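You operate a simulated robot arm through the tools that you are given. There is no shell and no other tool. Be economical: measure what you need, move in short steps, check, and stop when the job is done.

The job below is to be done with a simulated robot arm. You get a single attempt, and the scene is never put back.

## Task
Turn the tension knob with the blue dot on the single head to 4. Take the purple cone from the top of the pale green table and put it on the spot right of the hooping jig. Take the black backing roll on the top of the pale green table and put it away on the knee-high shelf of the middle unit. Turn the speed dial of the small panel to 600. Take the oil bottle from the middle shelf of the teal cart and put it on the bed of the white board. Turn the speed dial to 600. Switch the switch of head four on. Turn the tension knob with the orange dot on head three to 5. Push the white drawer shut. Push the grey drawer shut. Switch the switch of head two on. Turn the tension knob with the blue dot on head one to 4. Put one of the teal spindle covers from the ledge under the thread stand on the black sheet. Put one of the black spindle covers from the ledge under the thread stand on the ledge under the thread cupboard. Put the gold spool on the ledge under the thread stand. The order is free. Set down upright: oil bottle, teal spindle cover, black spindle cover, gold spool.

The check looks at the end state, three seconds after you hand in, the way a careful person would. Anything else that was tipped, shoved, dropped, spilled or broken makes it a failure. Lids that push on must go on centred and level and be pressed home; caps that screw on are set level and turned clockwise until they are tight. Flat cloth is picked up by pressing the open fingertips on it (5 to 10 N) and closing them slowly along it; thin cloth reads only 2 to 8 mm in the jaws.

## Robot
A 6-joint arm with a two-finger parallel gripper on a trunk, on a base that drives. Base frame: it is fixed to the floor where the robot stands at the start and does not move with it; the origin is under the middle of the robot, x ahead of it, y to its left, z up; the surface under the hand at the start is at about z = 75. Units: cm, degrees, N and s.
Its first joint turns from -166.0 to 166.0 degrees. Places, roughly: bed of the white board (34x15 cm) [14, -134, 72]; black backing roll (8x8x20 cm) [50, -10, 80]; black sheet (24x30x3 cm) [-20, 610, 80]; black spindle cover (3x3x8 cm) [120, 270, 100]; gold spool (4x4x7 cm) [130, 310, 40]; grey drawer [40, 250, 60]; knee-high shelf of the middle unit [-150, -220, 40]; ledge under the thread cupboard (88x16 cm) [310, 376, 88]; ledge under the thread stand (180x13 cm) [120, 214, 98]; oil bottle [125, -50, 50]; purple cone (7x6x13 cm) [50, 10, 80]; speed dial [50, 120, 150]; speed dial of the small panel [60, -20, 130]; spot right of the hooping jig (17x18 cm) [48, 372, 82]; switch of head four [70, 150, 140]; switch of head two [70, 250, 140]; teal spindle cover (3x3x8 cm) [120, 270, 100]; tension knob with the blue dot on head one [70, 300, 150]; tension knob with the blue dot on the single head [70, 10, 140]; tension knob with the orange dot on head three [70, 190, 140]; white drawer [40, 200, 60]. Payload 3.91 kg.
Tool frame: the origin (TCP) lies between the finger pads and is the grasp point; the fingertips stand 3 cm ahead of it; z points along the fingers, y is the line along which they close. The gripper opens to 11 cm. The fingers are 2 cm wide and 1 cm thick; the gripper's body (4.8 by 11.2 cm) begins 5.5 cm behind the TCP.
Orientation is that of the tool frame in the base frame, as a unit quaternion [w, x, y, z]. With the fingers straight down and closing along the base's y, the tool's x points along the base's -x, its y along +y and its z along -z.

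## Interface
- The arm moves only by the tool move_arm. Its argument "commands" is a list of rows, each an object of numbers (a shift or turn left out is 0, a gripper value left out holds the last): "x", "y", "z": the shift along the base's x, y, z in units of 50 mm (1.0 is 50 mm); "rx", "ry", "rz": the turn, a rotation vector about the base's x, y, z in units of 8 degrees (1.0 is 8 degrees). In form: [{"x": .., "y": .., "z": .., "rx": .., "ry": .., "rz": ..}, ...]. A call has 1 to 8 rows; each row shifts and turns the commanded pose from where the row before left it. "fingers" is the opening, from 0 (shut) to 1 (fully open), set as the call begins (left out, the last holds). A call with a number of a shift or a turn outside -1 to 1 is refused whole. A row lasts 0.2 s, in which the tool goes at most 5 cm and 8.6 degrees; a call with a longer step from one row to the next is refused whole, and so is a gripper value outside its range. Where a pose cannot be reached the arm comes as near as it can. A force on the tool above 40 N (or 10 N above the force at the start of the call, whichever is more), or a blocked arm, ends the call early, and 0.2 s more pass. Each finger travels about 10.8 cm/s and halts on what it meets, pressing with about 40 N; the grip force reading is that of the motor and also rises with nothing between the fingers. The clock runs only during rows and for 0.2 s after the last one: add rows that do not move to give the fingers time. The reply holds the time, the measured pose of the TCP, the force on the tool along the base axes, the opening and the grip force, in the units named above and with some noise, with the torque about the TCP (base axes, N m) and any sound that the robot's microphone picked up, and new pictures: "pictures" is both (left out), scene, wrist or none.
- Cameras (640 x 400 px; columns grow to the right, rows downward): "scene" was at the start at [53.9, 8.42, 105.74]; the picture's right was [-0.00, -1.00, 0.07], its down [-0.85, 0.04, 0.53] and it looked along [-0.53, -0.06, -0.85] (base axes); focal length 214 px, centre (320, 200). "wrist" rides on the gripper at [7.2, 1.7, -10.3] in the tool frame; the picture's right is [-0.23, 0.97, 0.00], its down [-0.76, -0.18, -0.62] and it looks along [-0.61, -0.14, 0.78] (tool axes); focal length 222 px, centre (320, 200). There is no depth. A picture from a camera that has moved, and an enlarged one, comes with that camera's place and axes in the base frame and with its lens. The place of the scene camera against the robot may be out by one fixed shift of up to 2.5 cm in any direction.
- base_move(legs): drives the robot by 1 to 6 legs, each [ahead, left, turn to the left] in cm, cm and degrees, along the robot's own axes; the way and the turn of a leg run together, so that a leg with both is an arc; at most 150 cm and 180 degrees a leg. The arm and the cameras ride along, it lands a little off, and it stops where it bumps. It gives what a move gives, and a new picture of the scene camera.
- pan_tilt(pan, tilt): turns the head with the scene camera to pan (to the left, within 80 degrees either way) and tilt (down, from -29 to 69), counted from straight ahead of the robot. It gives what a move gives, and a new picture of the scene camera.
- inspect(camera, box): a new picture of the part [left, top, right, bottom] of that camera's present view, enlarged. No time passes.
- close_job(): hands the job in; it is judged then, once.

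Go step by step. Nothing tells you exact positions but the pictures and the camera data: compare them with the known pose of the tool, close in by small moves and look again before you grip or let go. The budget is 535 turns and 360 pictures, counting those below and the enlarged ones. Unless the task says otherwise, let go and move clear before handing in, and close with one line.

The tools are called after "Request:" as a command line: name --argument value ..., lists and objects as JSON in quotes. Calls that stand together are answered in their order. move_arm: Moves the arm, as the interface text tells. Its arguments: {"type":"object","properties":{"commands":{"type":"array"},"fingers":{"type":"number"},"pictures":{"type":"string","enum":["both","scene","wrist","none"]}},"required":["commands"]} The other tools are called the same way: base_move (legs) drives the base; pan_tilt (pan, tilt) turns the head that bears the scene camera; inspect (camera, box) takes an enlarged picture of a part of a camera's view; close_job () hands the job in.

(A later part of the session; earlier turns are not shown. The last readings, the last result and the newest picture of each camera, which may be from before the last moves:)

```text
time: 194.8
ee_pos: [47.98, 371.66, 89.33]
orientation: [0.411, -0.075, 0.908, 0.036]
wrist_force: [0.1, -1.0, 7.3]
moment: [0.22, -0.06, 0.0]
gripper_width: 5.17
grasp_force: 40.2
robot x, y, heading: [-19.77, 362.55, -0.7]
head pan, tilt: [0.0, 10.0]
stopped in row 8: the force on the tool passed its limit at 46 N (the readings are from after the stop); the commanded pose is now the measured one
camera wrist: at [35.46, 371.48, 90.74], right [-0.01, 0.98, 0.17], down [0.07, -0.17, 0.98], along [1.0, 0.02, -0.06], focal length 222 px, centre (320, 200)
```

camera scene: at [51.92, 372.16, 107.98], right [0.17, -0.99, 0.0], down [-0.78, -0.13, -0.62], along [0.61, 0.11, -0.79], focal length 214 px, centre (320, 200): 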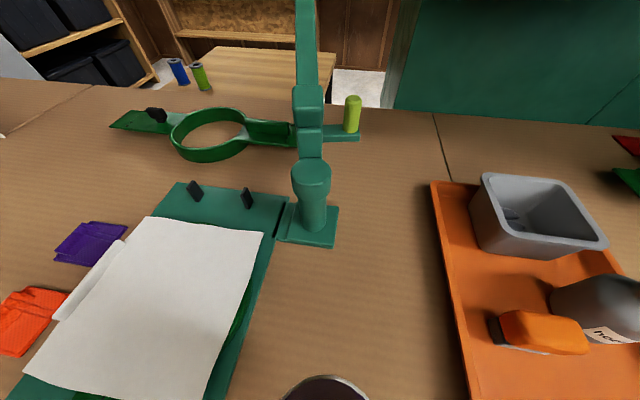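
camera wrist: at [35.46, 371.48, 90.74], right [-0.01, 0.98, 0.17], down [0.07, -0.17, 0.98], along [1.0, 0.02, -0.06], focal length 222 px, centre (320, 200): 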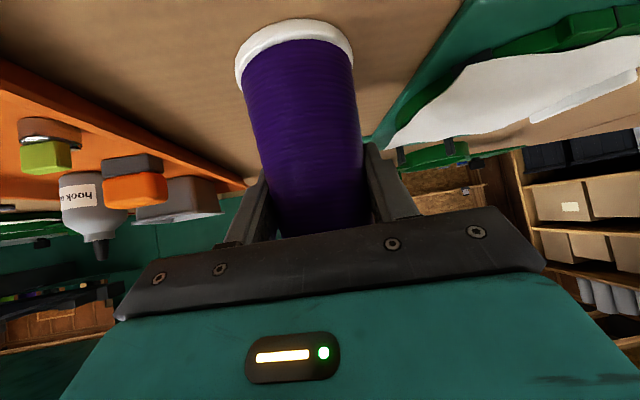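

Contact. Release and back out.

Request:
move_arm --commands '[{}, {}]' --fingers 0.8 --pictures "none"

Request:
move_arm --commands '[{"x": -0.5, "y": -0.08, "z": 0.4}, {"x": -0.5, "y": -0.08, "z": 0.5}, {"x": -0.5, "z": 0.6}, {"x": -0.5, "z": 0.6}, {"x": -0.4, "z": 0.6}, {}]' --pictures "scene"

```text
time: 195.4
ee_pos: [48.06, 371.66, 89.26]
orientation: [0.409, -0.075, 0.909, 0.036]
wrist_force: [-0.2, -0.2, 0.0]
moment: [-0.04, 0.03, 0.01]
gripper_width: 8.82
grasp_force: 0.0
robot x, y, heading: [-19.5, 362.8, -0.7]
head pan, tilt: [0.0, 10.0]
```

```text
time: 196.8
ee_pos: [36.27, 370.95, 102.82]
orientation: [0.409, -0.074, 0.909, 0.036]
wrist_force: [0.2, 0.3, 1.1]
moment: [0.0, 0.03, 0.02]
gripper_width: 8.8
grasp_force: 0.0
robot x, y, heading: [-19.54, 362.52, -0.6]
head pan, tilt: [0.0, 10.0]
camera scene: at [40.11, 371.28, 113.92], right [0.17, -0.99, 0.0], down [-0.77, -0.13, -0.62], along [0.61, 0.11, -0.78], focal length 214 px, centre (320, 200)
```

scene: 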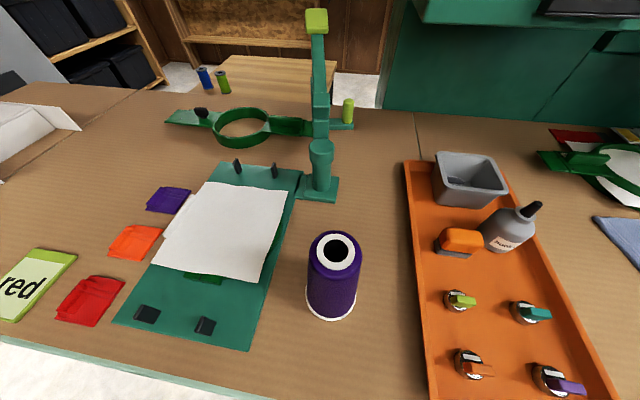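

Cone is set. Next head one's blue knob: raise the hand to face the heads and drive right.

Request:
move_arm --commands '[{"z": 0.9, "ry": -0.85}, {"z": 0.9, "ry": -0.85}, {"z": 0.9, "ry": -0.85}, {"z": 0.9, "ry": -0.25}, {"z": 0.9}, {"z": 0.9}, {"z": 0.9}, {"z": 0.8}]' --fingers 0.4 --pictures "none"

Request:
base_move --legs '[[0, -72, 0]]'

Request:
pan_tilt --pan 0 --tilt 10

```text
time: 198.6
ee_pos: [36.01, 371.02, 138.28]
orientation: [0.578, -0.081, 0.812, 0.021]
wrist_force: [-0.8, -0.5, 0.5]
moment: [0.02, 0.01, 0.04]
gripper_width: 4.4
grasp_force: 0.0
robot x, y, heading: [-19.84, 362.32, -0.3]
head pan, tilt: [0.0, 10.0]
```

```text
time: 202.5
ee_pos: [35.43, 299.0, 138.22]
orientation: [0.577, -0.082, 0.812, 0.022]
wrist_force: [0.2, -0.8, -1.0]
moment: [0.01, -0.03, 0.03]
gripper_width: 4.39
grasp_force: 0.0
robot x, y, heading: [-20.21, 290.76, -0.7]
head pan, tilt: [0.0, 10.0]
camera scene: at [35.36, 299.33, 149.89], right [0.16, -0.99, 0.06], down [-0.48, -0.13, -0.87], along [0.87, 0.11, -0.49], focal length 214 px, centre (320, 200)
```

scene: 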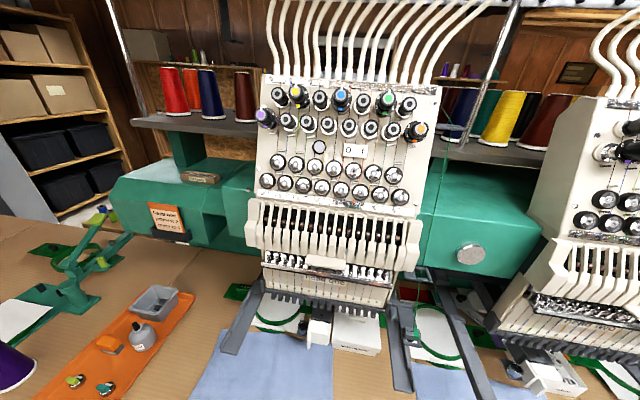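

```text
time: 203.1
ee_pos: [35.45, 299.02, 138.31]
orientation: [0.577, -0.082, 0.812, 0.022]
wrist_force: [-0.3, -0.2, -0.5]
moment: [0.0, 0.02, -0.03]
gripper_width: 4.4
grasp_force: 0.1
robot x, y, heading: [-20.17, 290.64, -0.5]
head pan, tilt: [0.0, 10.0]
camera scene: at [35.35, 299.33, 149.89], right [0.16, -0.99, 0.06], down [-0.48, -0.13, -0.87], along [0.87, 0.11, -0.49], focal length 214 px, centre (320, 200)
```

scene: 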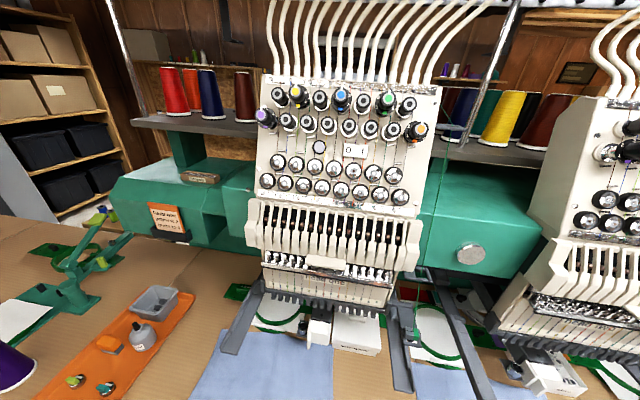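

Request:
move_arm --commands '[{"rz": -1, "x": 0.7, "z": 0.5}, {"rx": 0.43, "x": 0.7, "z": 0.5, "y": 0.25}, {"x": 0.8, "z": 0.5, "y": 0.25}, {"x": 0.8, "z": 0.5}, {"x": 0.8}, {}]' --pictures "both"

```text
time: 204.5
ee_pos: [54.33, 301.59, 148.14]
orientation: [0.579, -0.007, 0.816, 0.006]
wrist_force: [-0.1, 0.6, 0.5]
moment: [0.02, 0.0, 0.0]
gripper_width: 4.38
grasp_force: 0.0
robot x, y, heading: [-20.17, 290.63, -0.5]
head pan, tilt: [0.0, 10.0]
camera scene: at [54.42, 301.3, 159.93], right [0.02, -1.0, 0.0], down [-0.49, -0.01, -0.87], along [0.87, 0.02, -0.49], focal length 214 px, centre (320, 200)
camera wrist: at [42.28, 303.11, 144.83], right [0.06, 0.97, 0.21], down [-0.33, -0.18, 0.93], along [0.94, -0.13, 0.31], focal length 222 px, centre (320, 200)
```

scene: 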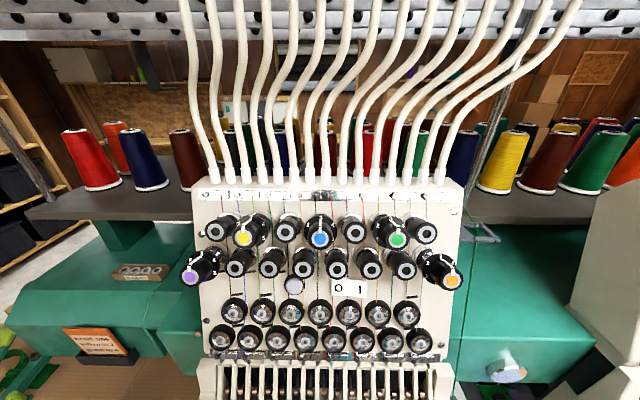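
wrist: 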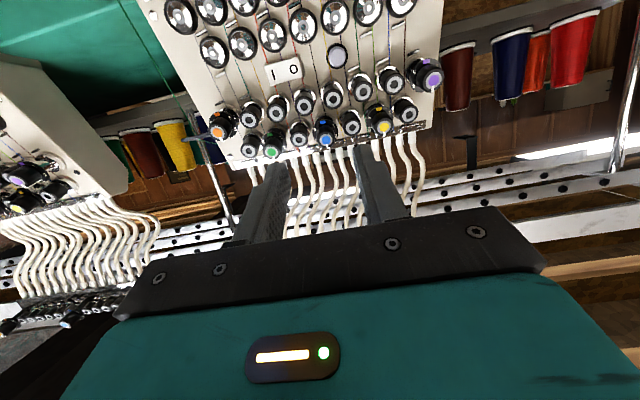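

Request:
inspect --camera "scene" --box '[256, 190, 384, 270]'

Request:
move_arm --commands '[{"x": 0.85, "z": 0.1}, {"x": 0.85, "z": 0.05}, {}]' --pictures "none"

Request:
pan_tilt --pan 0 --tilt 40

Request:
inspect --camera "wrist" --box '[220, 80, 420, 205]'

```text
5.00 times, centred on (320, 230) of scene
camera zoom: at [54.42, 301.3, 159.93], right [0.02, -1.0, 0.0], down [-0.49, -0.01, -0.87], along [0.87, 0.02, -0.49], focal length 1072 px, centre (320, 50)
```

zoom: 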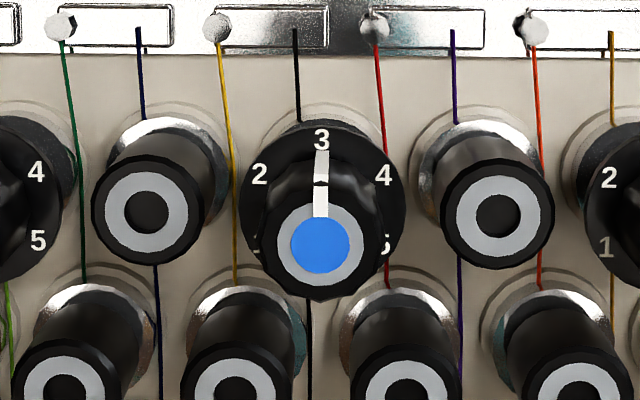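

```text
time: 205.3
ee_pos: [63.13, 301.43, 148.73]
orientation: [0.578, -0.007, 0.816, 0.005]
wrist_force: [-0.4, -0.9, -0.1]
moment: [0.0, 0.0, 0.02]
gripper_width: 4.41
grasp_force: 0.0
robot x, y, heading: [-20.59, 290.71, -0.3]
head pan, tilt: [0.0, 10.0]
```

```text
time: 206.3
ee_pos: [62.97, 301.37, 148.82]
orientation: [0.578, -0.006, 0.816, 0.004]
wrist_force: [0.3, 0.0, 0.5]
moment: [0.02, 0.01, -0.02]
gripper_width: 4.38
grasp_force: 0.1
robot x, y, heading: [-20.28, 290.6, -0.3]
head pan, tilt: [0.0, 40.0]
camera scene: at [60.69, 301.2, 156.23], right [0.02, -1.0, 0.0], down [-0.86, -0.01, -0.51], along [0.51, 0.01, -0.86], focal length 214 px, centre (320, 200)
```

scene: 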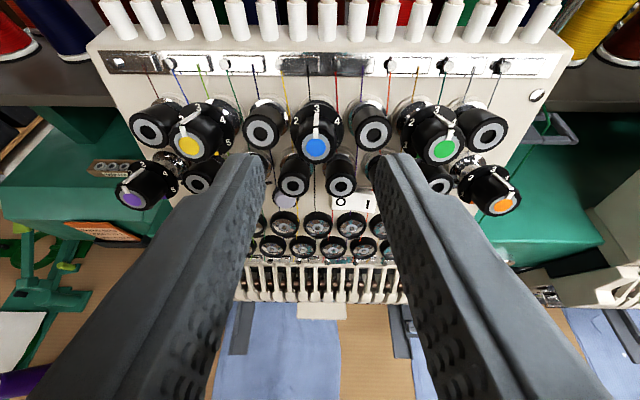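

```text
3.20 times, centred on (320, 142) of wrist
camera zoom: at [50.88, 303.05, 145.36], right [0.06, 0.97, 0.21], down [-0.33, -0.18, 0.92], along [0.94, -0.13, 0.31], focal length 711 px, centre (320, 384)
```

zoom: 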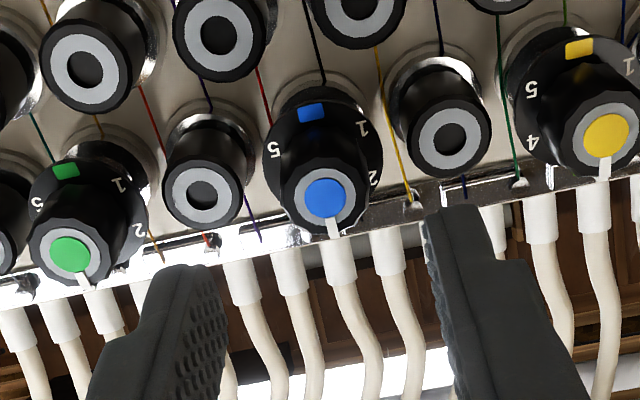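

Request:
move_arm --commands '[{"x": 0.4, "y": 0.05, "z": -0.11}, {"x": 0.4, "z": -0.11}, {}]' --pictures "scene"

```text
time: 207.1
ee_pos: [66.85, 301.78, 147.71]
orientation: [0.579, -0.007, 0.816, 0.006]
wrist_force: [0.8, 0.2, -0.5]
moment: [0.02, -0.02, 0.01]
gripper_width: 4.4
grasp_force: 0.1
robot x, y, heading: [-20.27, 290.49, -0.6]
head pan, tilt: [0.0, 40.0]
camera scene: at [64.63, 301.43, 155.14], right [0.02, -1.0, 0.0], down [-0.86, -0.01, -0.51], along [0.51, 0.01, -0.86], focal length 214 px, centre (320, 200)
```

scene: 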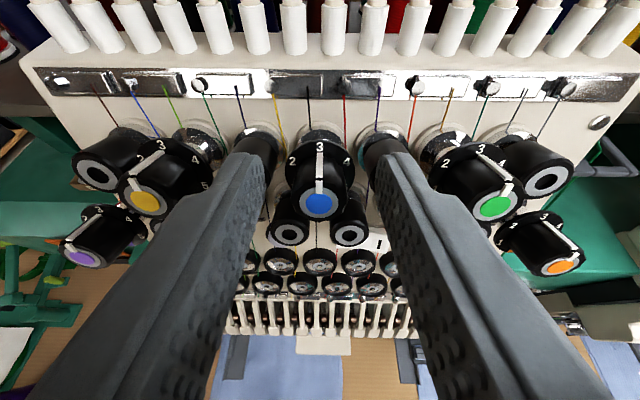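

Request:
move_arm --commands '[{}, {}, {}]' --fingers 0 --pictures "none"

Request:
move_arm --commands '[{"rx": 0.88, "rz": -0.32}, {"rx": 0.88, "rz": -0.32}, {"rx": 0.88, "rz": -0.32}, {"rx": 0.88, "rz": -0.32}, {}]' --pictures "none"

Request:
move_arm --commands '[{"rx": 0.88, "rz": -0.32}, {"rx": 0.88, "rz": -0.32}, {"rx": 0.88, "rz": -0.32}, {"rx": 0.88, "rz": -0.32}, {}]' --pictures "none"

Request:
inspect --camera "scene" --box '[260, 110, 388, 220]'

```text
time: 207.9
ee_pos: [66.82, 301.8, 147.82]
orientation: [0.578, -0.007, 0.816, 0.005]
wrist_force: [0.9, 2.1, 0.9]
moment: [-0.21, 0.04, -0.51]
gripper_width: 2.16
grasp_force: 44.7
robot x, y, heading: [-20.55, 290.66, -0.4]
head pan, tilt: [0.0, 40.0]
```

```text
time: 208.5
ee_pos: [66.89, 301.52, 147.8]
orientation: [0.573, 0.102, 0.809, 0.077]
wrist_force: [-4.2, -0.9, -1.6]
moment: [-0.22, 0.51, -0.66]
gripper_width: 2.18
grasp_force: 44.6
robot x, y, heading: [-20.59, 290.48, -0.7]
head pan, tilt: [0.0, 40.0]
stopped in row 3: the force on the tool passed its limit at 43 N (the readings are from after the stop); the commanded pose is now the measured one
```

```text
time: 209.5
ee_pos: [66.87, 301.37, 147.61]
orientation: [0.542, 0.281, 0.766, 0.201]
wrist_force: [-6.5, -4.0, -0.6]
moment: [-0.16, 0.94, -0.27]
gripper_width: 2.15
grasp_force: 44.9
robot x, y, heading: [-20.23, 290.27, -0.6]
head pan, tilt: [0.0, 40.0]
stopped in row 4: the force on the tool passed its limit at 44 N (the readings are from after the stop); the commanded pose is now the measured one
```

```text
3.64 times, centred on (324, 165) of scene
camera zoom: at [64.2, 298.1, 153.99], right [-0.21, -0.76, -0.61], down [-0.8, 0.49, -0.34], along [0.56, 0.42, -0.72], focal length 780 px, centre (306, 327)
```

zoom: 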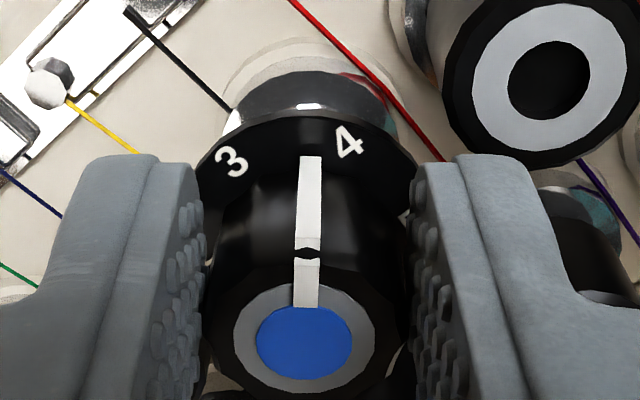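

Request:
move_arm --commands '[{"rx": 0.6, "rz": -0.22}, {}, {"rx": 0.6, "rz": -0.22}, {}, {"rx": 0.6, "rz": -0.22}, {}, {"rx": 0.45, "rz": -0.165}, {}]' --pictures "none"

Request:
inspect --camera "scene" --box '[260, 110, 388, 220]'

```text
time: 210.3
ee_pos: [66.75, 301.13, 147.55]
orientation: [0.523, 0.347, 0.739, 0.245]
wrist_force: [-5.8, -0.7, 0.6]
moment: [-0.12, 0.81, -0.2]
gripper_width: 2.14
grasp_force: 45.0
robot x, y, heading: [-20.65, 290.72, -0.5]
head pan, tilt: [0.0, 40.0]
stopped in row 4: the force on the tool passed its limit at 41 N (the readings are from after the stop); the commanded pose is now the measured one
```

```text
3.64 times, centred on (324, 165) of scene
camera zoom: at [63.99, 297.47, 153.39], right [-0.26, -0.64, -0.72], down [-0.77, 0.59, -0.25], along [0.59, 0.49, -0.64], focal length 780 px, centre (306, 327)
```

zoom: 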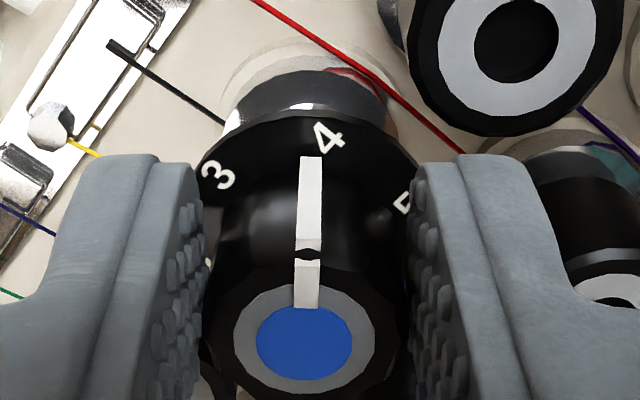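

Request:
move_arm --commands '[{"rx": 0.55, "rz": -0.2}, {}, {"rx": 0.55, "rz": -0.2}, {}]' --pictures "none"

Request:
inspect --camera "scene" --box '[260, 110, 388, 220]'

```text
time: 211.5
ee_pos: [66.68, 301.24, 147.38]
orientation: [0.501, 0.407, 0.708, 0.285]
wrist_force: [-5.6, -1.0, 0.9]
moment: [-0.07, 0.9, -0.03]
gripper_width: 2.15
grasp_force: 44.8
robot x, y, heading: [-20.15, 290.61, -0.5]
head pan, tilt: [0.0, 40.0]
stopped in row 4: the force on the tool passed its limit at 41 N (the readings are from after the stop); the commanded pose is now the measured one
```

```text
3.64 times, centred on (324, 165) of scene
camera zoom: at [63.76, 296.98, 152.74], right [-0.29, -0.51, -0.81], down [-0.73, 0.66, -0.15], along [0.61, 0.55, -0.56], focal length 780 px, centre (306, 327)
```

zoom: 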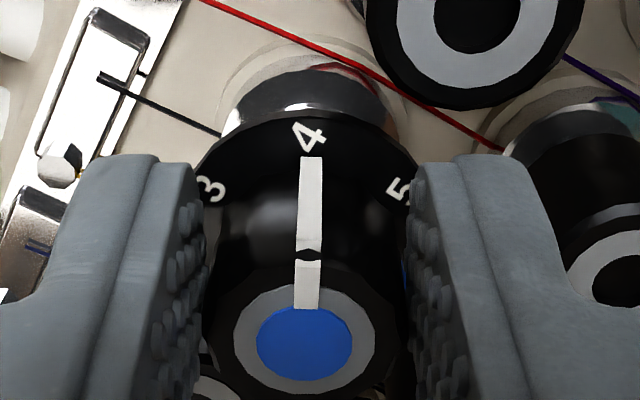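

Pointer on 4. Release and retreat, unrolling.

Request:
move_arm --commands '[{}, {}, {"x": -0.8, "z": 0.3}, {"x": -0.9, "z": 0.3}]' --fingers 0.4 --pictures "none"

Request:
move_arm --commands '[{"x": -0.5, "rx": -0.93, "rz": 0.34}, {"x": -0.5, "rx": -0.93, "rz": 0.34}, {"x": -0.5, "rx": -0.93, "rz": 0.34}, {"rx": -0.93, "rz": 0.34}, {"rx": -0.93, "rz": 0.34}, {"rx": -0.93, "rz": 0.34}, {"rx": -0.93, "rz": 0.34}, {"rx": -0.55, "rz": 0.2}]' --pictures "scene"

```text
time: 212.5
ee_pos: [58.57, 301.35, 150.22]
orientation: [0.5, 0.407, 0.709, 0.285]
wrist_force: [1.4, -0.7, -1.3]
moment: [0.02, -0.02, -0.01]
gripper_width: 4.41
grasp_force: 0.0
robot x, y, heading: [-21.14, 290.59, -0.5]
head pan, tilt: [0.0, 40.0]
```

```text
time: 214.3
ee_pos: [50.89, 301.13, 150.43]
orientation: [0.576, -0.006, 0.817, -0.001]
wrist_force: [0.1, -0.3, -0.7]
moment: [0.0, 0.01, -0.01]
gripper_width: 4.41
grasp_force: 0.1
robot x, y, heading: [-20.42, 290.58, -0.6]
head pan, tilt: [0.0, 40.0]
camera scene: at [48.64, 301.03, 157.84], right [0.01, -1.0, 0.01], down [-0.86, -0.01, -0.5], along [0.5, 0.0, -0.86], focal length 214 px, centre (320, 200)
```

scene: 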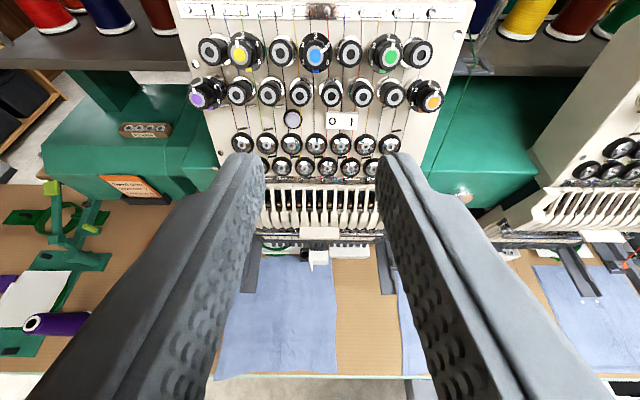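

Now head two: drive 50 cm right and look at its rocker switch.

Request:
base_move --legs '[[0, -50, 0]]'

Request:
inspect --camera "scene" --box '[270, 90, 398, 170]'

Request:
inspect --camera "wrist" --box '[230, 20, 422, 140]'

```text
time: 217.3
ee_pos: [50.26, 250.43, 150.45]
orientation: [0.576, -0.004, 0.818, -0.001]
wrist_force: [0.0, -0.1, 0.3]
moment: [-0.03, -0.04, 0.01]
gripper_width: 4.39
grasp_force: 0.0
robot x, y, heading: [-21.31, 239.93, -0.9]
head pan, tilt: [0.0, 40.0]
camera scene: at [48.03, 250.17, 157.84], right [0.0, -1.0, 0.01], down [-0.86, -0.01, -0.5], along [0.5, 0.0, -0.86], focal length 214 px, centre (320, 200)
```

scene: 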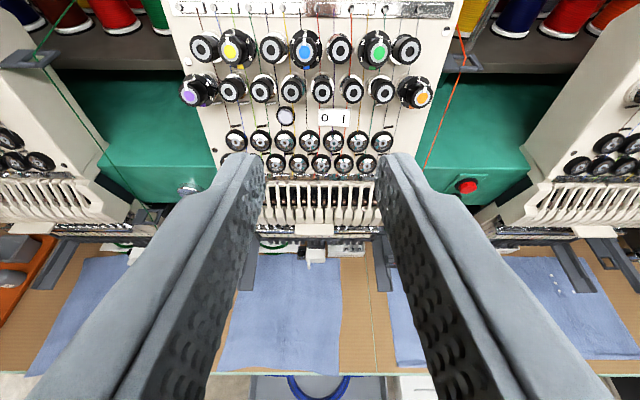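

```text
5.00 times, centred on (334, 130) of scene
camera zoom: at [48.03, 250.17, 157.84], right [0.0, -1.0, 0.01], down [-0.86, -0.01, -0.5], along [0.5, 0.0, -0.86], focal length 1072 px, centre (250, 550)
```

zoom: 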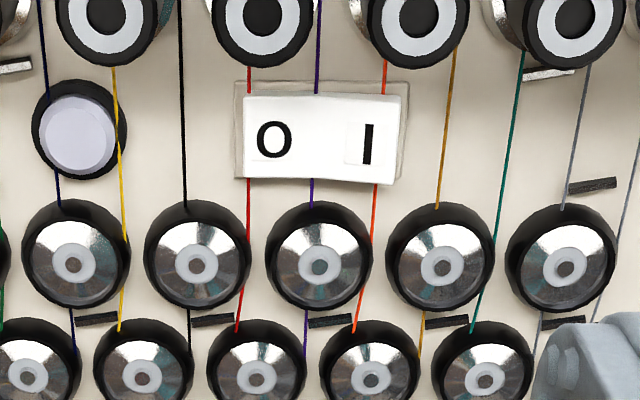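

```text
3.33 times, centred on (326, 80) of wrist
camera zoom: at [38.18, 252.08, 147.03], right [0.07, 0.98, 0.21], down [-0.33, -0.17, 0.93], along [0.94, -0.14, 0.31], focal length 740 px, centre (300, 600)
```

zoom: 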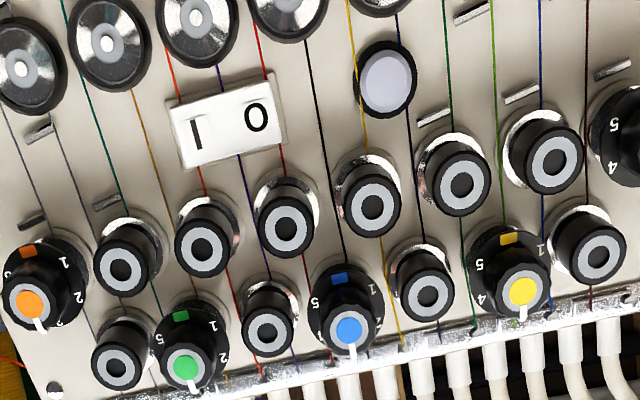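

Head two's rocker seems to have its I end raised (off). I'll close the fingers and line up with the I end.

Request:
move_arm --commands '[{"x": 0.6, "y": -0.3, "z": -0.6}, {"x": 0.6, "y": -0.3, "z": -0.6}, {"x": 0.6, "z": -0.5}, {"x": 0.5, "z": -0.2}, {}]' --fingers 0 --pictures "both"

```text
time: 218.5
ee_pos: [61.89, 247.46, 140.85]
orientation: [0.575, -0.003, 0.818, -0.002]
wrist_force: [0.5, 0.3, 0.1]
moment: [0.0, 0.01, -0.04]
gripper_width: 0.01
grasp_force: 37.2
robot x, y, heading: [-20.98, 240.03, -0.9]
head pan, tilt: [0.0, 40.0]
camera scene: at [59.61, 247.14, 148.33], right [0.0, -1.0, 0.01], down [-0.86, -0.01, -0.5], along [0.5, 0.0, -0.86], focal length 214 px, centre (320, 200)
camera wrist: at [49.77, 249.05, 137.51], right [0.07, 0.98, 0.21], down [-0.33, -0.17, 0.93], along [0.94, -0.14, 0.31], focal length 222 px, centre (320, 200)
```

scene: 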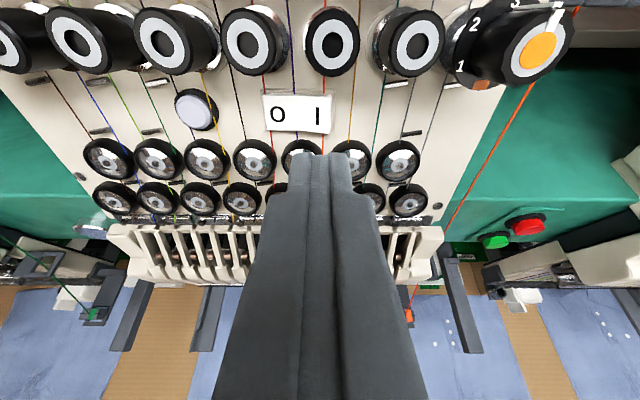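
wrist: 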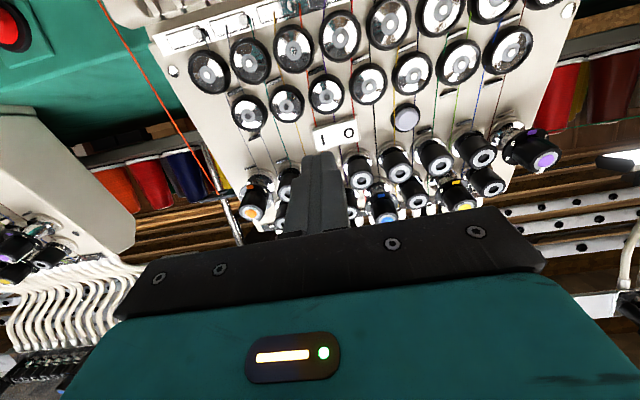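

Request:
move_arm --commands '[{"z": 0.1, "y": -0.02}, {"x": 0.47, "z": -0.17}, {"x": 0.38, "z": -0.14}, {"x": 0.1, "z": -0.036}, {"x": 0.1, "z": -0.036}, {"x": 0.1, "z": -0.036}, {"x": 0.1, "z": -0.036}, {}]' --pictures "scene"

```text
time: 219.8
ee_pos: [66.72, 246.95, 139.46]
orientation: [0.576, -0.002, 0.818, -0.003]
wrist_force: [-18.3, -2.8, 0.6]
moment: [-0.06, 0.35, 0.09]
gripper_width: 0.0
grasp_force: 37.3
robot x, y, heading: [-21.4, 240.06, -0.7]
head pan, tilt: [0.0, 40.0]
stopped in row 6: the force on the tool passed its limit at 49 N (the readings are from after the stop); the commanded pose is now the measured one
camera scene: at [64.43, 246.94, 147.07], right [0.0, -1.0, 0.01], down [-0.86, -0.01, -0.5], along [0.5, 0.0, -0.86], focal length 214 px, centre (320, 200)
```

scene: 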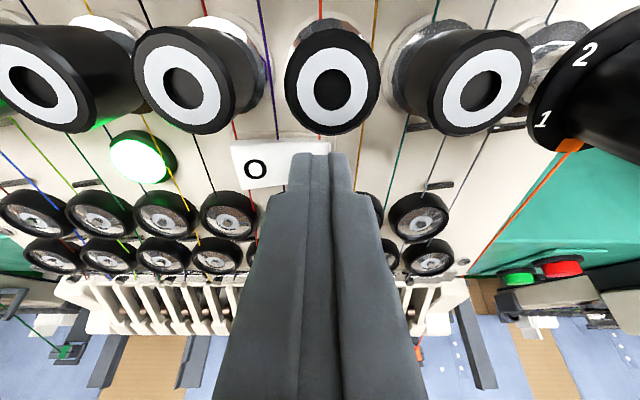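

The lamp lit green: head two is on. Retreat and go to head three.

Request:
move_arm --commands '[{"x": -0.7, "z": 0.3}, {"x": -0.9, "z": 0.35}, {"x": -0.9, "z": 0.4}, {"x": -0.8, "z": 0.6}]' --fingers 0.4 --pictures "scene"

Request:
base_move --legs '[[0, -50, 0.9]]'

```text
time: 220.8
ee_pos: [50.22, 247.37, 147.88]
orientation: [0.574, -0.003, 0.819, -0.003]
wrist_force: [1.2, 0.2, -1.1]
moment: [-0.01, -0.06, 0.01]
gripper_width: 4.36
grasp_force: 0.1
robot x, y, heading: [-21.25, 239.96, -0.9]
head pan, tilt: [0.0, 40.0]
camera scene: at [48.05, 247.07, 155.32], right [0.0, -1.0, 0.01], down [-0.86, -0.01, -0.5], along [0.5, 0.0, -0.86], focal length 214 px, centre (320, 200)
```

scene: 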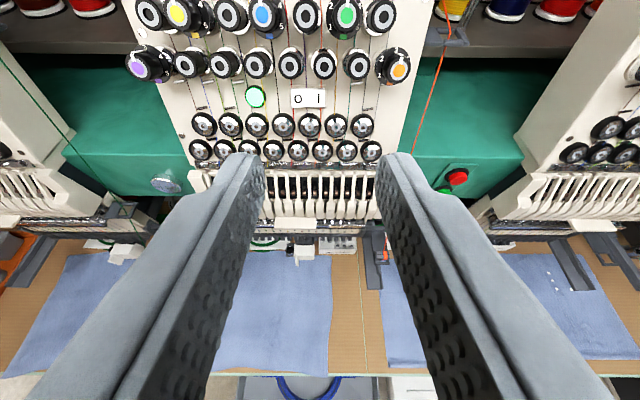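

```text
time: 223.8
ee_pos: [49.76, 198.39, 147.99]
orientation: [0.576, -0.012, 0.818, 0.005]
wrist_force: [0.1, 0.0, -0.3]
moment: [-0.01, 0.0, 0.04]
gripper_width: 4.4
grasp_force: 0.0
robot x, y, heading: [-21.42, 189.73, 0.4]
head pan, tilt: [0.0, 40.0]
camera scene: at [47.59, 198.2, 155.4], right [0.03, -1.0, 0.01], down [-0.86, -0.03, -0.5], along [0.5, 0.01, -0.86], focal length 214 px, centre (320, 200)
```

scene: 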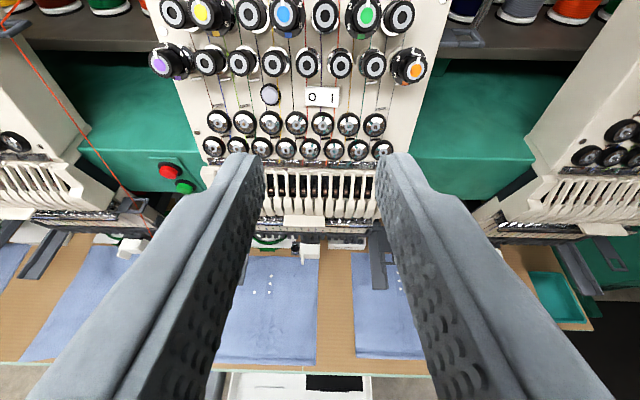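

Request:
base_move --legs '[[0, -8.5, 0]]'

Request:
inspect --camera "wrist" --box '[220, 40, 420, 165]'

```text
time: 224.8
ee_pos: [49.93, 189.84, 148.03]
orientation: [0.575, -0.012, 0.818, 0.004]
wrist_force: [-0.2, 0.0, -0.4]
moment: [0.01, -0.02, 0.03]
gripper_width: 4.4
grasp_force: 0.1
robot x, y, heading: [-21.43, 181.01, 0.4]
head pan, tilt: [0.0, 40.0]
camera scene: at [47.65, 189.65, 155.39], right [0.03, -1.0, 0.01], down [-0.86, -0.03, -0.5], along [0.5, 0.01, -0.86], focal length 214 px, centre (320, 200)
```

scene: 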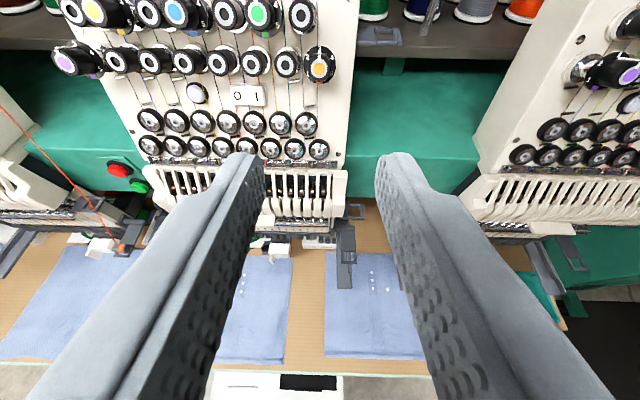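

```text
3.20 times, centred on (320, 102) of wrist
camera zoom: at [37.75, 191.35, 144.59], right [0.05, 0.98, 0.21], down [-0.32, -0.18, 0.93], along [0.94, -0.12, 0.31], focal length 711 px, centre (320, 512)
```

zoom: 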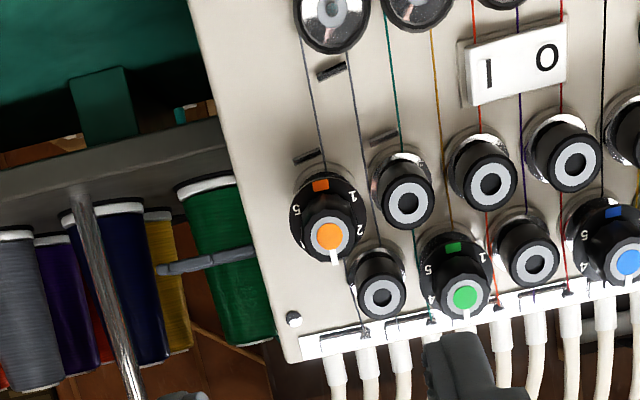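

Orange knob of head three is at 3 and must go to 5 (+120°). I'll pre-roll the hand −60° at a standoff.

Request:
move_arm --commands '[{"x": 0.5, "y": 0.09, "z": -0.1, "rx": -0.88, "rz": 0.32}, {"x": 0.5, "z": -0.1, "rx": -0.88, "rz": 0.32}, {"x": 0.5, "z": -0.1, "rx": -0.88, "rz": 0.32}, {"x": 0.5, "z": -0.1, "rx": -0.88, "rz": 0.32}, {"rx": -0.88, "rz": 0.32}, {"rx": -0.88, "rz": 0.32}, {"rx": -0.88, "rz": 0.32}, {"rx": -0.88, "rz": 0.32}]' --pictures "none"

Request:
move_arm --commands '[{}, {}]' --pictures "both"

```text
time: 226.6
ee_pos: [59.96, 190.37, 145.87]
orientation: [0.491, -0.421, 0.709, -0.282]
wrist_force: [-0.1, -0.8, -0.3]
moment: [0.01, -0.03, 0.02]
gripper_width: 4.4
grasp_force: 0.0
robot x, y, heading: [-21.8, 180.84, 0.3]
head pan, tilt: [0.0, 40.0]
```

```text
time: 227.2
ee_pos: [59.92, 190.38, 145.93]
orientation: [0.492, -0.42, 0.709, -0.282]
wrist_force: [0.1, -0.1, 1.3]
moment: [0.01, -0.05, -0.02]
gripper_width: 4.4
grasp_force: 0.1
robot x, y, heading: [-21.35, 180.95, 0.6]
head pan, tilt: [0.0, 40.0]
camera scene: at [56.9, 194.1, 151.26], right [0.32, -0.49, 0.81], down [-0.72, -0.68, -0.12], along [0.61, -0.55, -0.57], focal length 214 px, centre (320, 200)
camera wrist: at [48.63, 184.79, 144.93], right [-0.27, 0.67, -0.69], down [-0.4, 0.57, 0.72], along [0.87, 0.47, 0.11], focal length 222 px, centre (320, 200)
```

scene: 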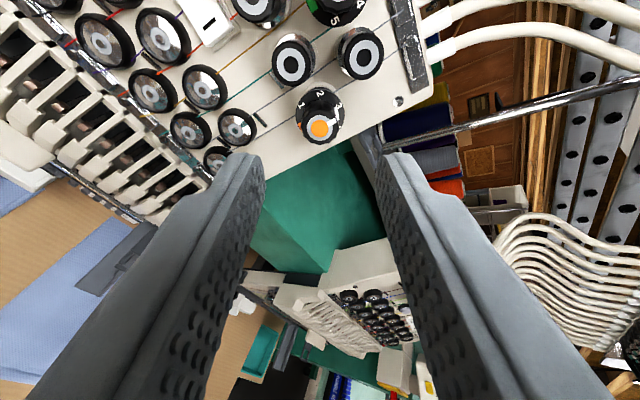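
wrist: 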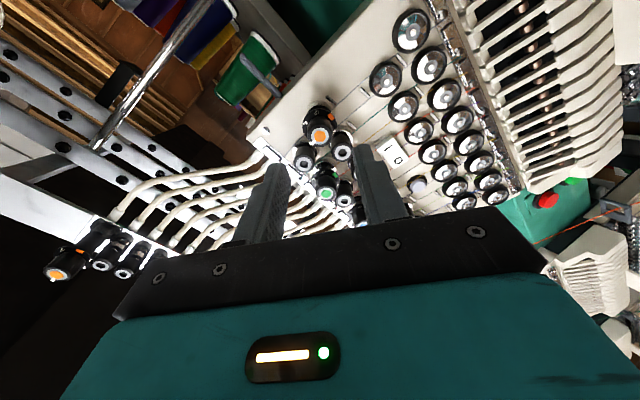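

Request:
move_arm --commands '[{"x": 0.41, "z": -0.155}, {"x": 0.41, "z": -0.155}, {"x": 0.4, "z": -0.15}, {}]' --pictures "scene"

```text
time: 228.2
ee_pos: [65.99, 190.39, 143.51]
orientation: [0.492, -0.421, 0.709, -0.281]
wrist_force: [0.5, -0.4, -0.5]
moment: [0.01, -0.01, -0.01]
gripper_width: 4.4
grasp_force: 0.1
robot x, y, heading: [-21.41, 180.91, 0.3]
head pan, tilt: [0.0, 40.0]
camera scene: at [63.02, 194.13, 148.82], right [0.32, -0.49, 0.81], down [-0.73, -0.68, -0.12], along [0.61, -0.55, -0.57], focal length 214 px, centre (320, 200)
```

scene: 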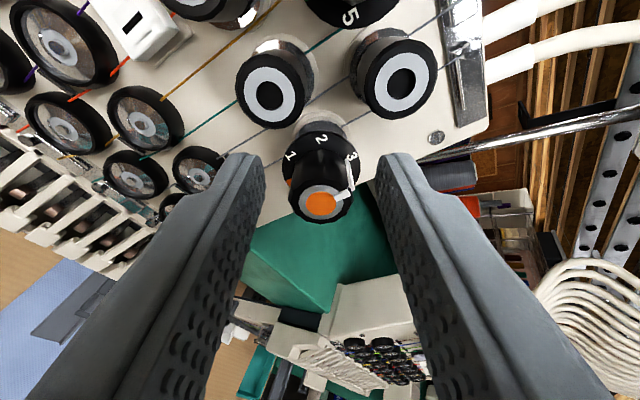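

Cap is centred. Close and turn clockwise in small steps.

Request:
move_arm --commands '[{}, {}, {}]' --fingers 0 --pictures "none"

Request:
move_arm --commands '[{"rx": 0.7, "rz": -0.255}, {"rx": 0.7, "rz": -0.255}, {"rx": 0.7, "rz": -0.255}, {"rx": 0.7, "rz": -0.255}, {"rx": 0.7, "rz": -0.255}, {"rx": 0.7, "rz": -0.255}, {"rx": 0.7, "rz": -0.255}, {"rx": 0.7, "rz": -0.255}]' --pictures "none"

Request:
move_arm --commands '[{"rx": 0.7, "rz": -0.255}, {"rx": 0.7, "rz": -0.255}, {"rx": 0.7, "rz": -0.255}, {"rx": 0.7, "rz": -0.255}, {"rx": 0.7, "rz": -0.255}, {"rx": 0.7, "rz": -0.255}, {"rx": 0.7, "rz": -0.255}, {"rx": 0.7, "rz": -0.255}]' --pictures "scene"

```text
time: 229.0
ee_pos: [66.09, 190.41, 143.51]
orientation: [0.492, -0.421, 0.709, -0.281]
wrist_force: [5.2, -0.2, 7.9]
moment: [0.34, -0.36, -0.12]
gripper_width: 3.08
grasp_force: 44.8
robot x, y, heading: [-21.09, 180.97, 0.5]
head pan, tilt: [0.0, 40.0]
```

```text
time: 230.0
ee_pos: [65.98, 190.12, 143.31]
orientation: [0.533, -0.29, 0.772, -0.19]
wrist_force: [-6.7, -3.0, -3.0]
moment: [-1.45, 0.33, 0.44]
gripper_width: 3.13
grasp_force: 45.2
robot x, y, heading: [-21.43, 180.8, 0.3]
head pan, tilt: [0.0, 40.0]
stopped in row 4: the force on the tool passed its limit at 48 N (the readings are from after the stop); the commanded pose is now the measured one
```

```text
time: 230.4
ee_pos: [65.97, 189.98, 143.15]
orientation: [0.54, -0.256, 0.785, -0.164]
wrist_force: [-8.5, -3.6, -3.9]
moment: [-1.85, 0.31, 0.55]
gripper_width: 3.11
grasp_force: 44.6
robot x, y, heading: [-21.41, 180.62, 0.2]
head pan, tilt: [0.0, 40.0]
stopped in row 2: the force on the tool passed its limit at 49 N (the readings are from after the stop); the commanded pose is now the measured one
camera scene: at [63.48, 192.44, 149.91], right [0.22, -0.82, 0.53], down [-0.82, -0.45, -0.35], along [0.53, -0.36, -0.77], focal length 214 px, centre (320, 200)
```

scene: 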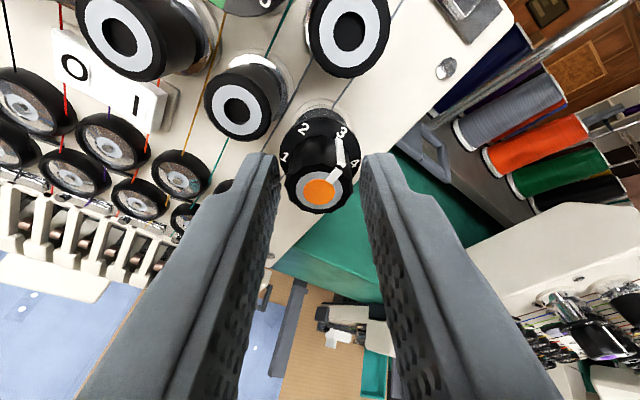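

I gripped the number skirt rather than the knob, so I was too deep. Open, back off 1.5 cm, roll back and retry.

Request:
move_arm --commands '[{}, {"x": -0.28, "z": 0.1}, {"rx": -0.8, "rz": 0.29}, {"rx": -0.8, "rz": 0.29}, {"rx": -0.8, "rz": 0.29}, {"rx": -0.6, "rz": 0.22, "y": 0.06, "z": 0.05}]' --fingers 0.4 --pictures "none"

Request:
move_arm --commands '[{}, {}, {}]' --fingers 0 --pictures "scene"

```text
time: 231.8
ee_pos: [64.49, 190.36, 143.83]
orientation: [0.486, -0.421, 0.712, -0.282]
wrist_force: [-0.1, -0.7, 0.4]
moment: [-0.02, 0.02, -0.04]
gripper_width: 4.38
grasp_force: 0.1
robot x, y, heading: [-21.44, 181.01, 0.4]
head pan, tilt: [0.0, 40.0]
```

```text
time: 232.7
ee_pos: [64.59, 190.09, 144.0]
orientation: [0.487, -0.419, 0.712, -0.284]
wrist_force: [1.2, -4.1, 0.0]
moment: [0.03, -0.22, 0.1]
gripper_width: 2.15
grasp_force: 45.0
robot x, y, heading: [-21.56, 180.87, 0.3]
head pan, tilt: [0.0, 40.0]
stopped in row 3: the force on the tool passed its limit at 41 N (the readings are from after the stop); the commanded pose is now the measured one
camera scene: at [61.73, 193.96, 149.28], right [0.32, -0.49, 0.81], down [-0.73, -0.67, -0.11], along [0.6, -0.56, -0.57], focal length 214 px, centre (320, 200)
```

scene: 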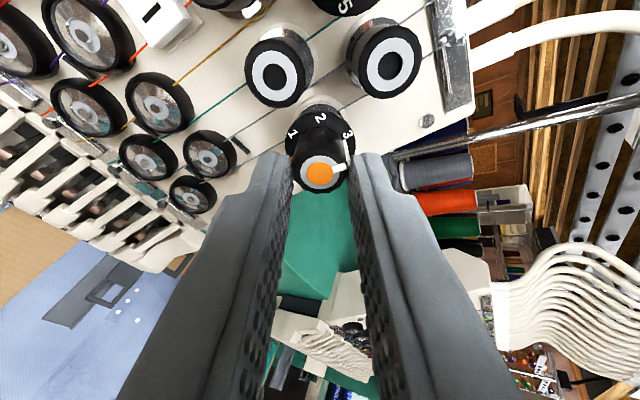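

Request:
move_arm --commands '[{"rx": 0.7, "rz": -0.255}, {"rx": 0.7, "rz": -0.255}, {"rx": 0.7, "rz": -0.255}, {"rx": 0.7, "rz": -0.255}, {"rx": 0.7, "rz": -0.255}, {"rx": 0.7, "rz": -0.255}, {"rx": 0.7, "rz": -0.255}, {"rx": 0.7, "rz": -0.255}]' --pictures "none"

Request:
move_arm --commands '[{"rx": 0.7, "rz": -0.255}, {"rx": 0.7, "rz": -0.255}, {"rx": 0.7, "rz": -0.255}, {"rx": 0.7, "rz": -0.255}, {"rx": 0.7, "rz": -0.255}, {"rx": 0.7, "rz": -0.255}]' --pictures "scene"

```text
time: 234.1
ee_pos: [64.64, 190.26, 143.83]
orientation: [0.551, -0.191, 0.803, -0.122]
wrist_force: [-2.4, -0.5, -2.1]
moment: [-0.11, -0.22, -0.27]
gripper_width: 2.14
grasp_force: 44.7
robot x, y, heading: [-21.46, 180.88, 0.3]
head pan, tilt: [0.0, 40.0]
stopped in row 7: the force on the tool passed its limit at 41 N (the readings are from after the stop); the commanded pose is now the measured one
```

```text
time: 235.5
ee_pos: [64.64, 190.34, 143.93]
orientation: [0.568, 0.06, 0.819, 0.06]
wrist_force: [-4.7, 6.6, -6.5]
moment: [-0.06, -0.12, -0.18]
gripper_width: 2.11
grasp_force: 44.5
robot x, y, heading: [-21.6, 181.16, 0.2]
head pan, tilt: [0.0, 40.0]
camera scene: at [62.47, 189.24, 151.25], right [-0.04, -0.99, -0.17], down [-0.87, 0.11, -0.48], along [0.49, 0.13, -0.86], focal length 214 px, centre (320, 200)
```

scene: 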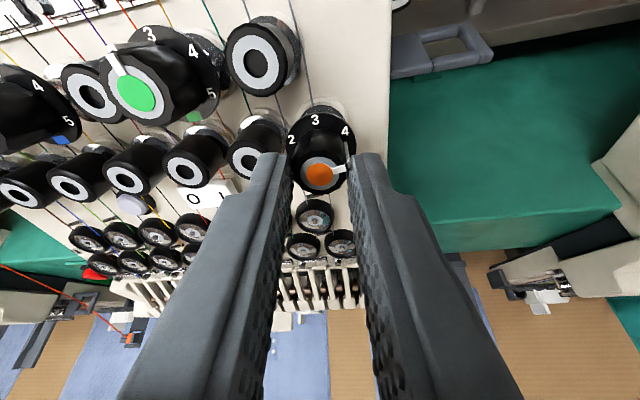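

Request:
move_arm --commands '[{"rx": 0.7, "rz": -0.255}, {"rx": 0.7, "rz": -0.255}, {"rx": 0.7, "rz": -0.255}, {"rx": 0.7, "rz": -0.255}, {"rx": 0.7, "rz": -0.255}, {"rx": 0.7, "rz": -0.255}, {"rx": 0.7, "rz": -0.255}, {"rx": 0.7, "rz": -0.255}]' --pictures "scene"

Request:
inspect --camera "scene" --box '[260, 110, 388, 220]'

```text
time: 237.3
ee_pos: [64.7, 190.4, 143.96]
orientation: [0.505, 0.385, 0.718, 0.286]
wrist_force: [14.3, 20.6, 11.4]
moment: [-0.41, -0.18, 0.36]
gripper_width: 2.15
grasp_force: 45.2
robot x, y, heading: [-21.41, 181.26, 0.5]
head pan, tilt: [0.0, 40.0]
camera scene: at [61.75, 186.19, 149.29], right [-0.26, -0.54, -0.8], down [-0.76, 0.63, -0.18], along [0.6, 0.56, -0.57], focal length 214 px, centre (320, 200)
```

scene: 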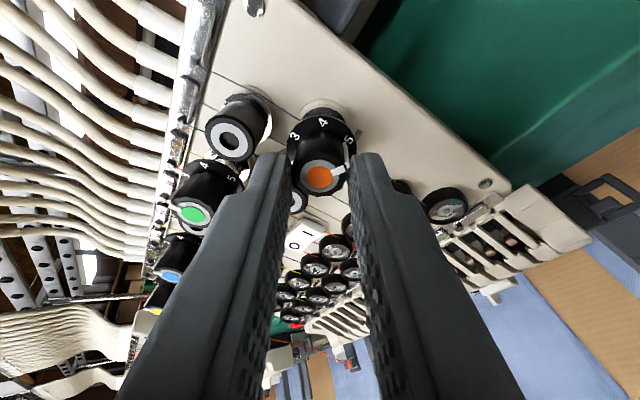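

```text
3.64 times, centred on (324, 165) of scene
camera zoom: at [61.75, 186.19, 149.29], right [-0.26, -0.54, -0.8], down [-0.76, 0.63, -0.18], along [0.6, 0.56, -0.57], focal length 780 px, centre (306, 327)
```

zoom: 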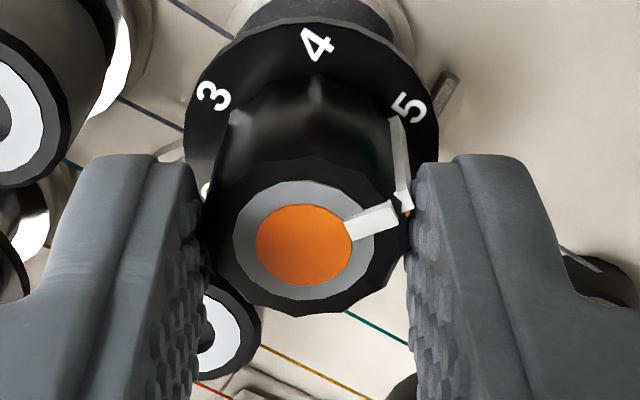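

Request:
move_arm --commands '[{}, {}, {"x": -0.6, "z": 0.22}]' --fingers 0.4 --pictures "none"

Request:
inspect --camera "scene" --box '[240, 50, 400, 175]'

```text
time: 238.1
ee_pos: [61.85, 190.2, 144.82]
orientation: [0.503, 0.386, 0.719, 0.285]
wrist_force: [2.1, -0.5, -0.7]
moment: [-0.01, -0.02, 0.0]
gripper_width: 4.37
grasp_force: 0.0
robot x, y, heading: [-21.28, 181.18, 0.2]
head pan, tilt: [0.0, 40.0]
```

```text
3.20 times, centred on (320, 112) of scene
camera zoom: at [58.91, 186.06, 150.22], right [-0.27, -0.54, -0.8], down [-0.76, 0.63, -0.17], along [0.6, 0.56, -0.58], focal length 686 px, centre (320, 480)
```

zoom: 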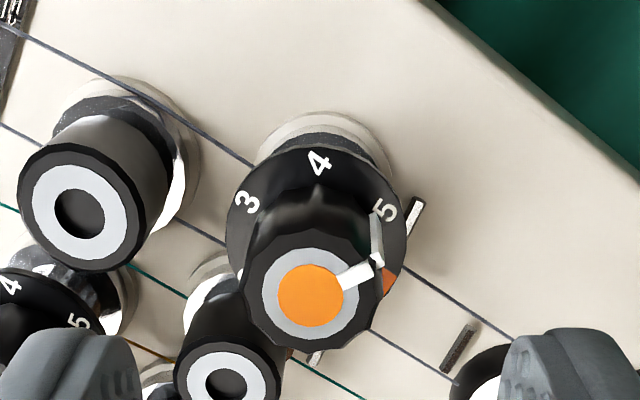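

Request:
move_arm --commands '[{"x": -0.5, "z": 0.2, "rx": -0.9, "rz": 0.33}, {"x": -0.5, "z": 0.2, "rx": -0.9, "rz": 0.33}, {"x": -0.4, "z": 0.1, "rx": -0.9, "rz": 0.33}, {"rx": -0.9, "rz": 0.33}, {"rx": -0.9, "rz": 0.33}, {"rx": -0.9, "rz": 0.33}, {"rx": -0.9, "rz": 0.33}, {"rx": -0.5, "rz": 0.18}]' --pictures "none"

Request:
pan_tilt --pan 0 --tilt 10

Request:
inspect --camera "scene" --box '[256, 190, 384, 290]'

```text
time: 239.9
ee_pos: [54.55, 190.23, 147.4]
orientation: [0.568, -0.013, 0.823, 0.008]
wrist_force: [0.4, -0.1, 0.1]
moment: [-0.01, 0.01, 0.0]
gripper_width: 4.4
grasp_force: 0.0
robot x, y, heading: [-21.54, 180.76, 0.4]
head pan, tilt: [0.0, 40.0]
```

```text
time: 240.8
ee_pos: [54.66, 190.21, 147.38]
orientation: [0.568, -0.011, 0.823, 0.007]
wrist_force: [-0.6, 0.3, -0.7]
moment: [-0.01, -0.01, -0.01]
gripper_width: 4.39
grasp_force: 0.0
robot x, y, heading: [-21.53, 180.97, 0.2]
head pan, tilt: [0.0, 10.0]
camera scene: at [54.91, 190.04, 159.11], right [0.03, -1.0, 0.0], down [-0.51, -0.01, -0.86], along [0.86, 0.02, -0.51], focal length 214 px, centre (320, 200)
```

scene: 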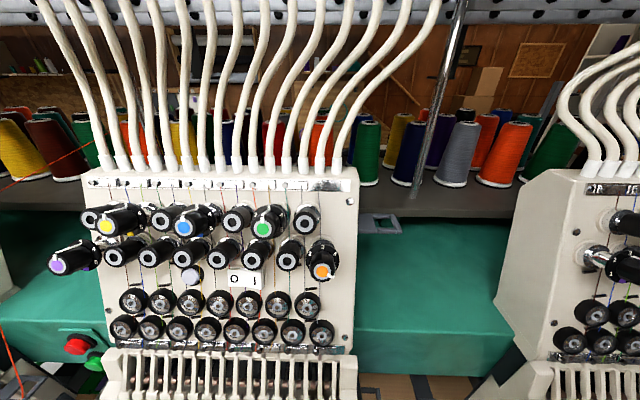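

```text
4.00 times, centred on (320, 240) of scene
camera zoom: at [54.91, 190.04, 159.11], right [0.03, -1.0, 0.0], down [-0.51, -0.01, -0.86], along [0.86, 0.02, -0.51], focal length 858 px, centre (320, 40)
```

zoom: 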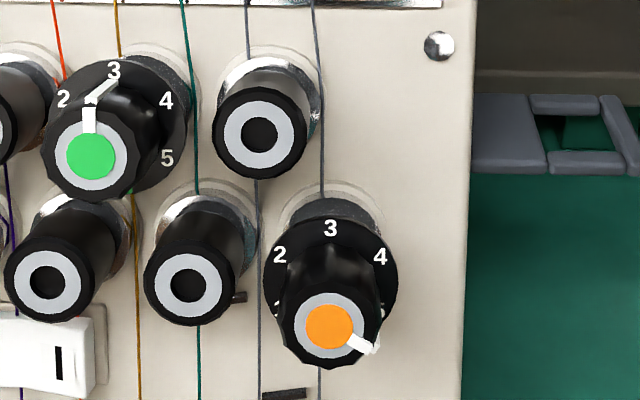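

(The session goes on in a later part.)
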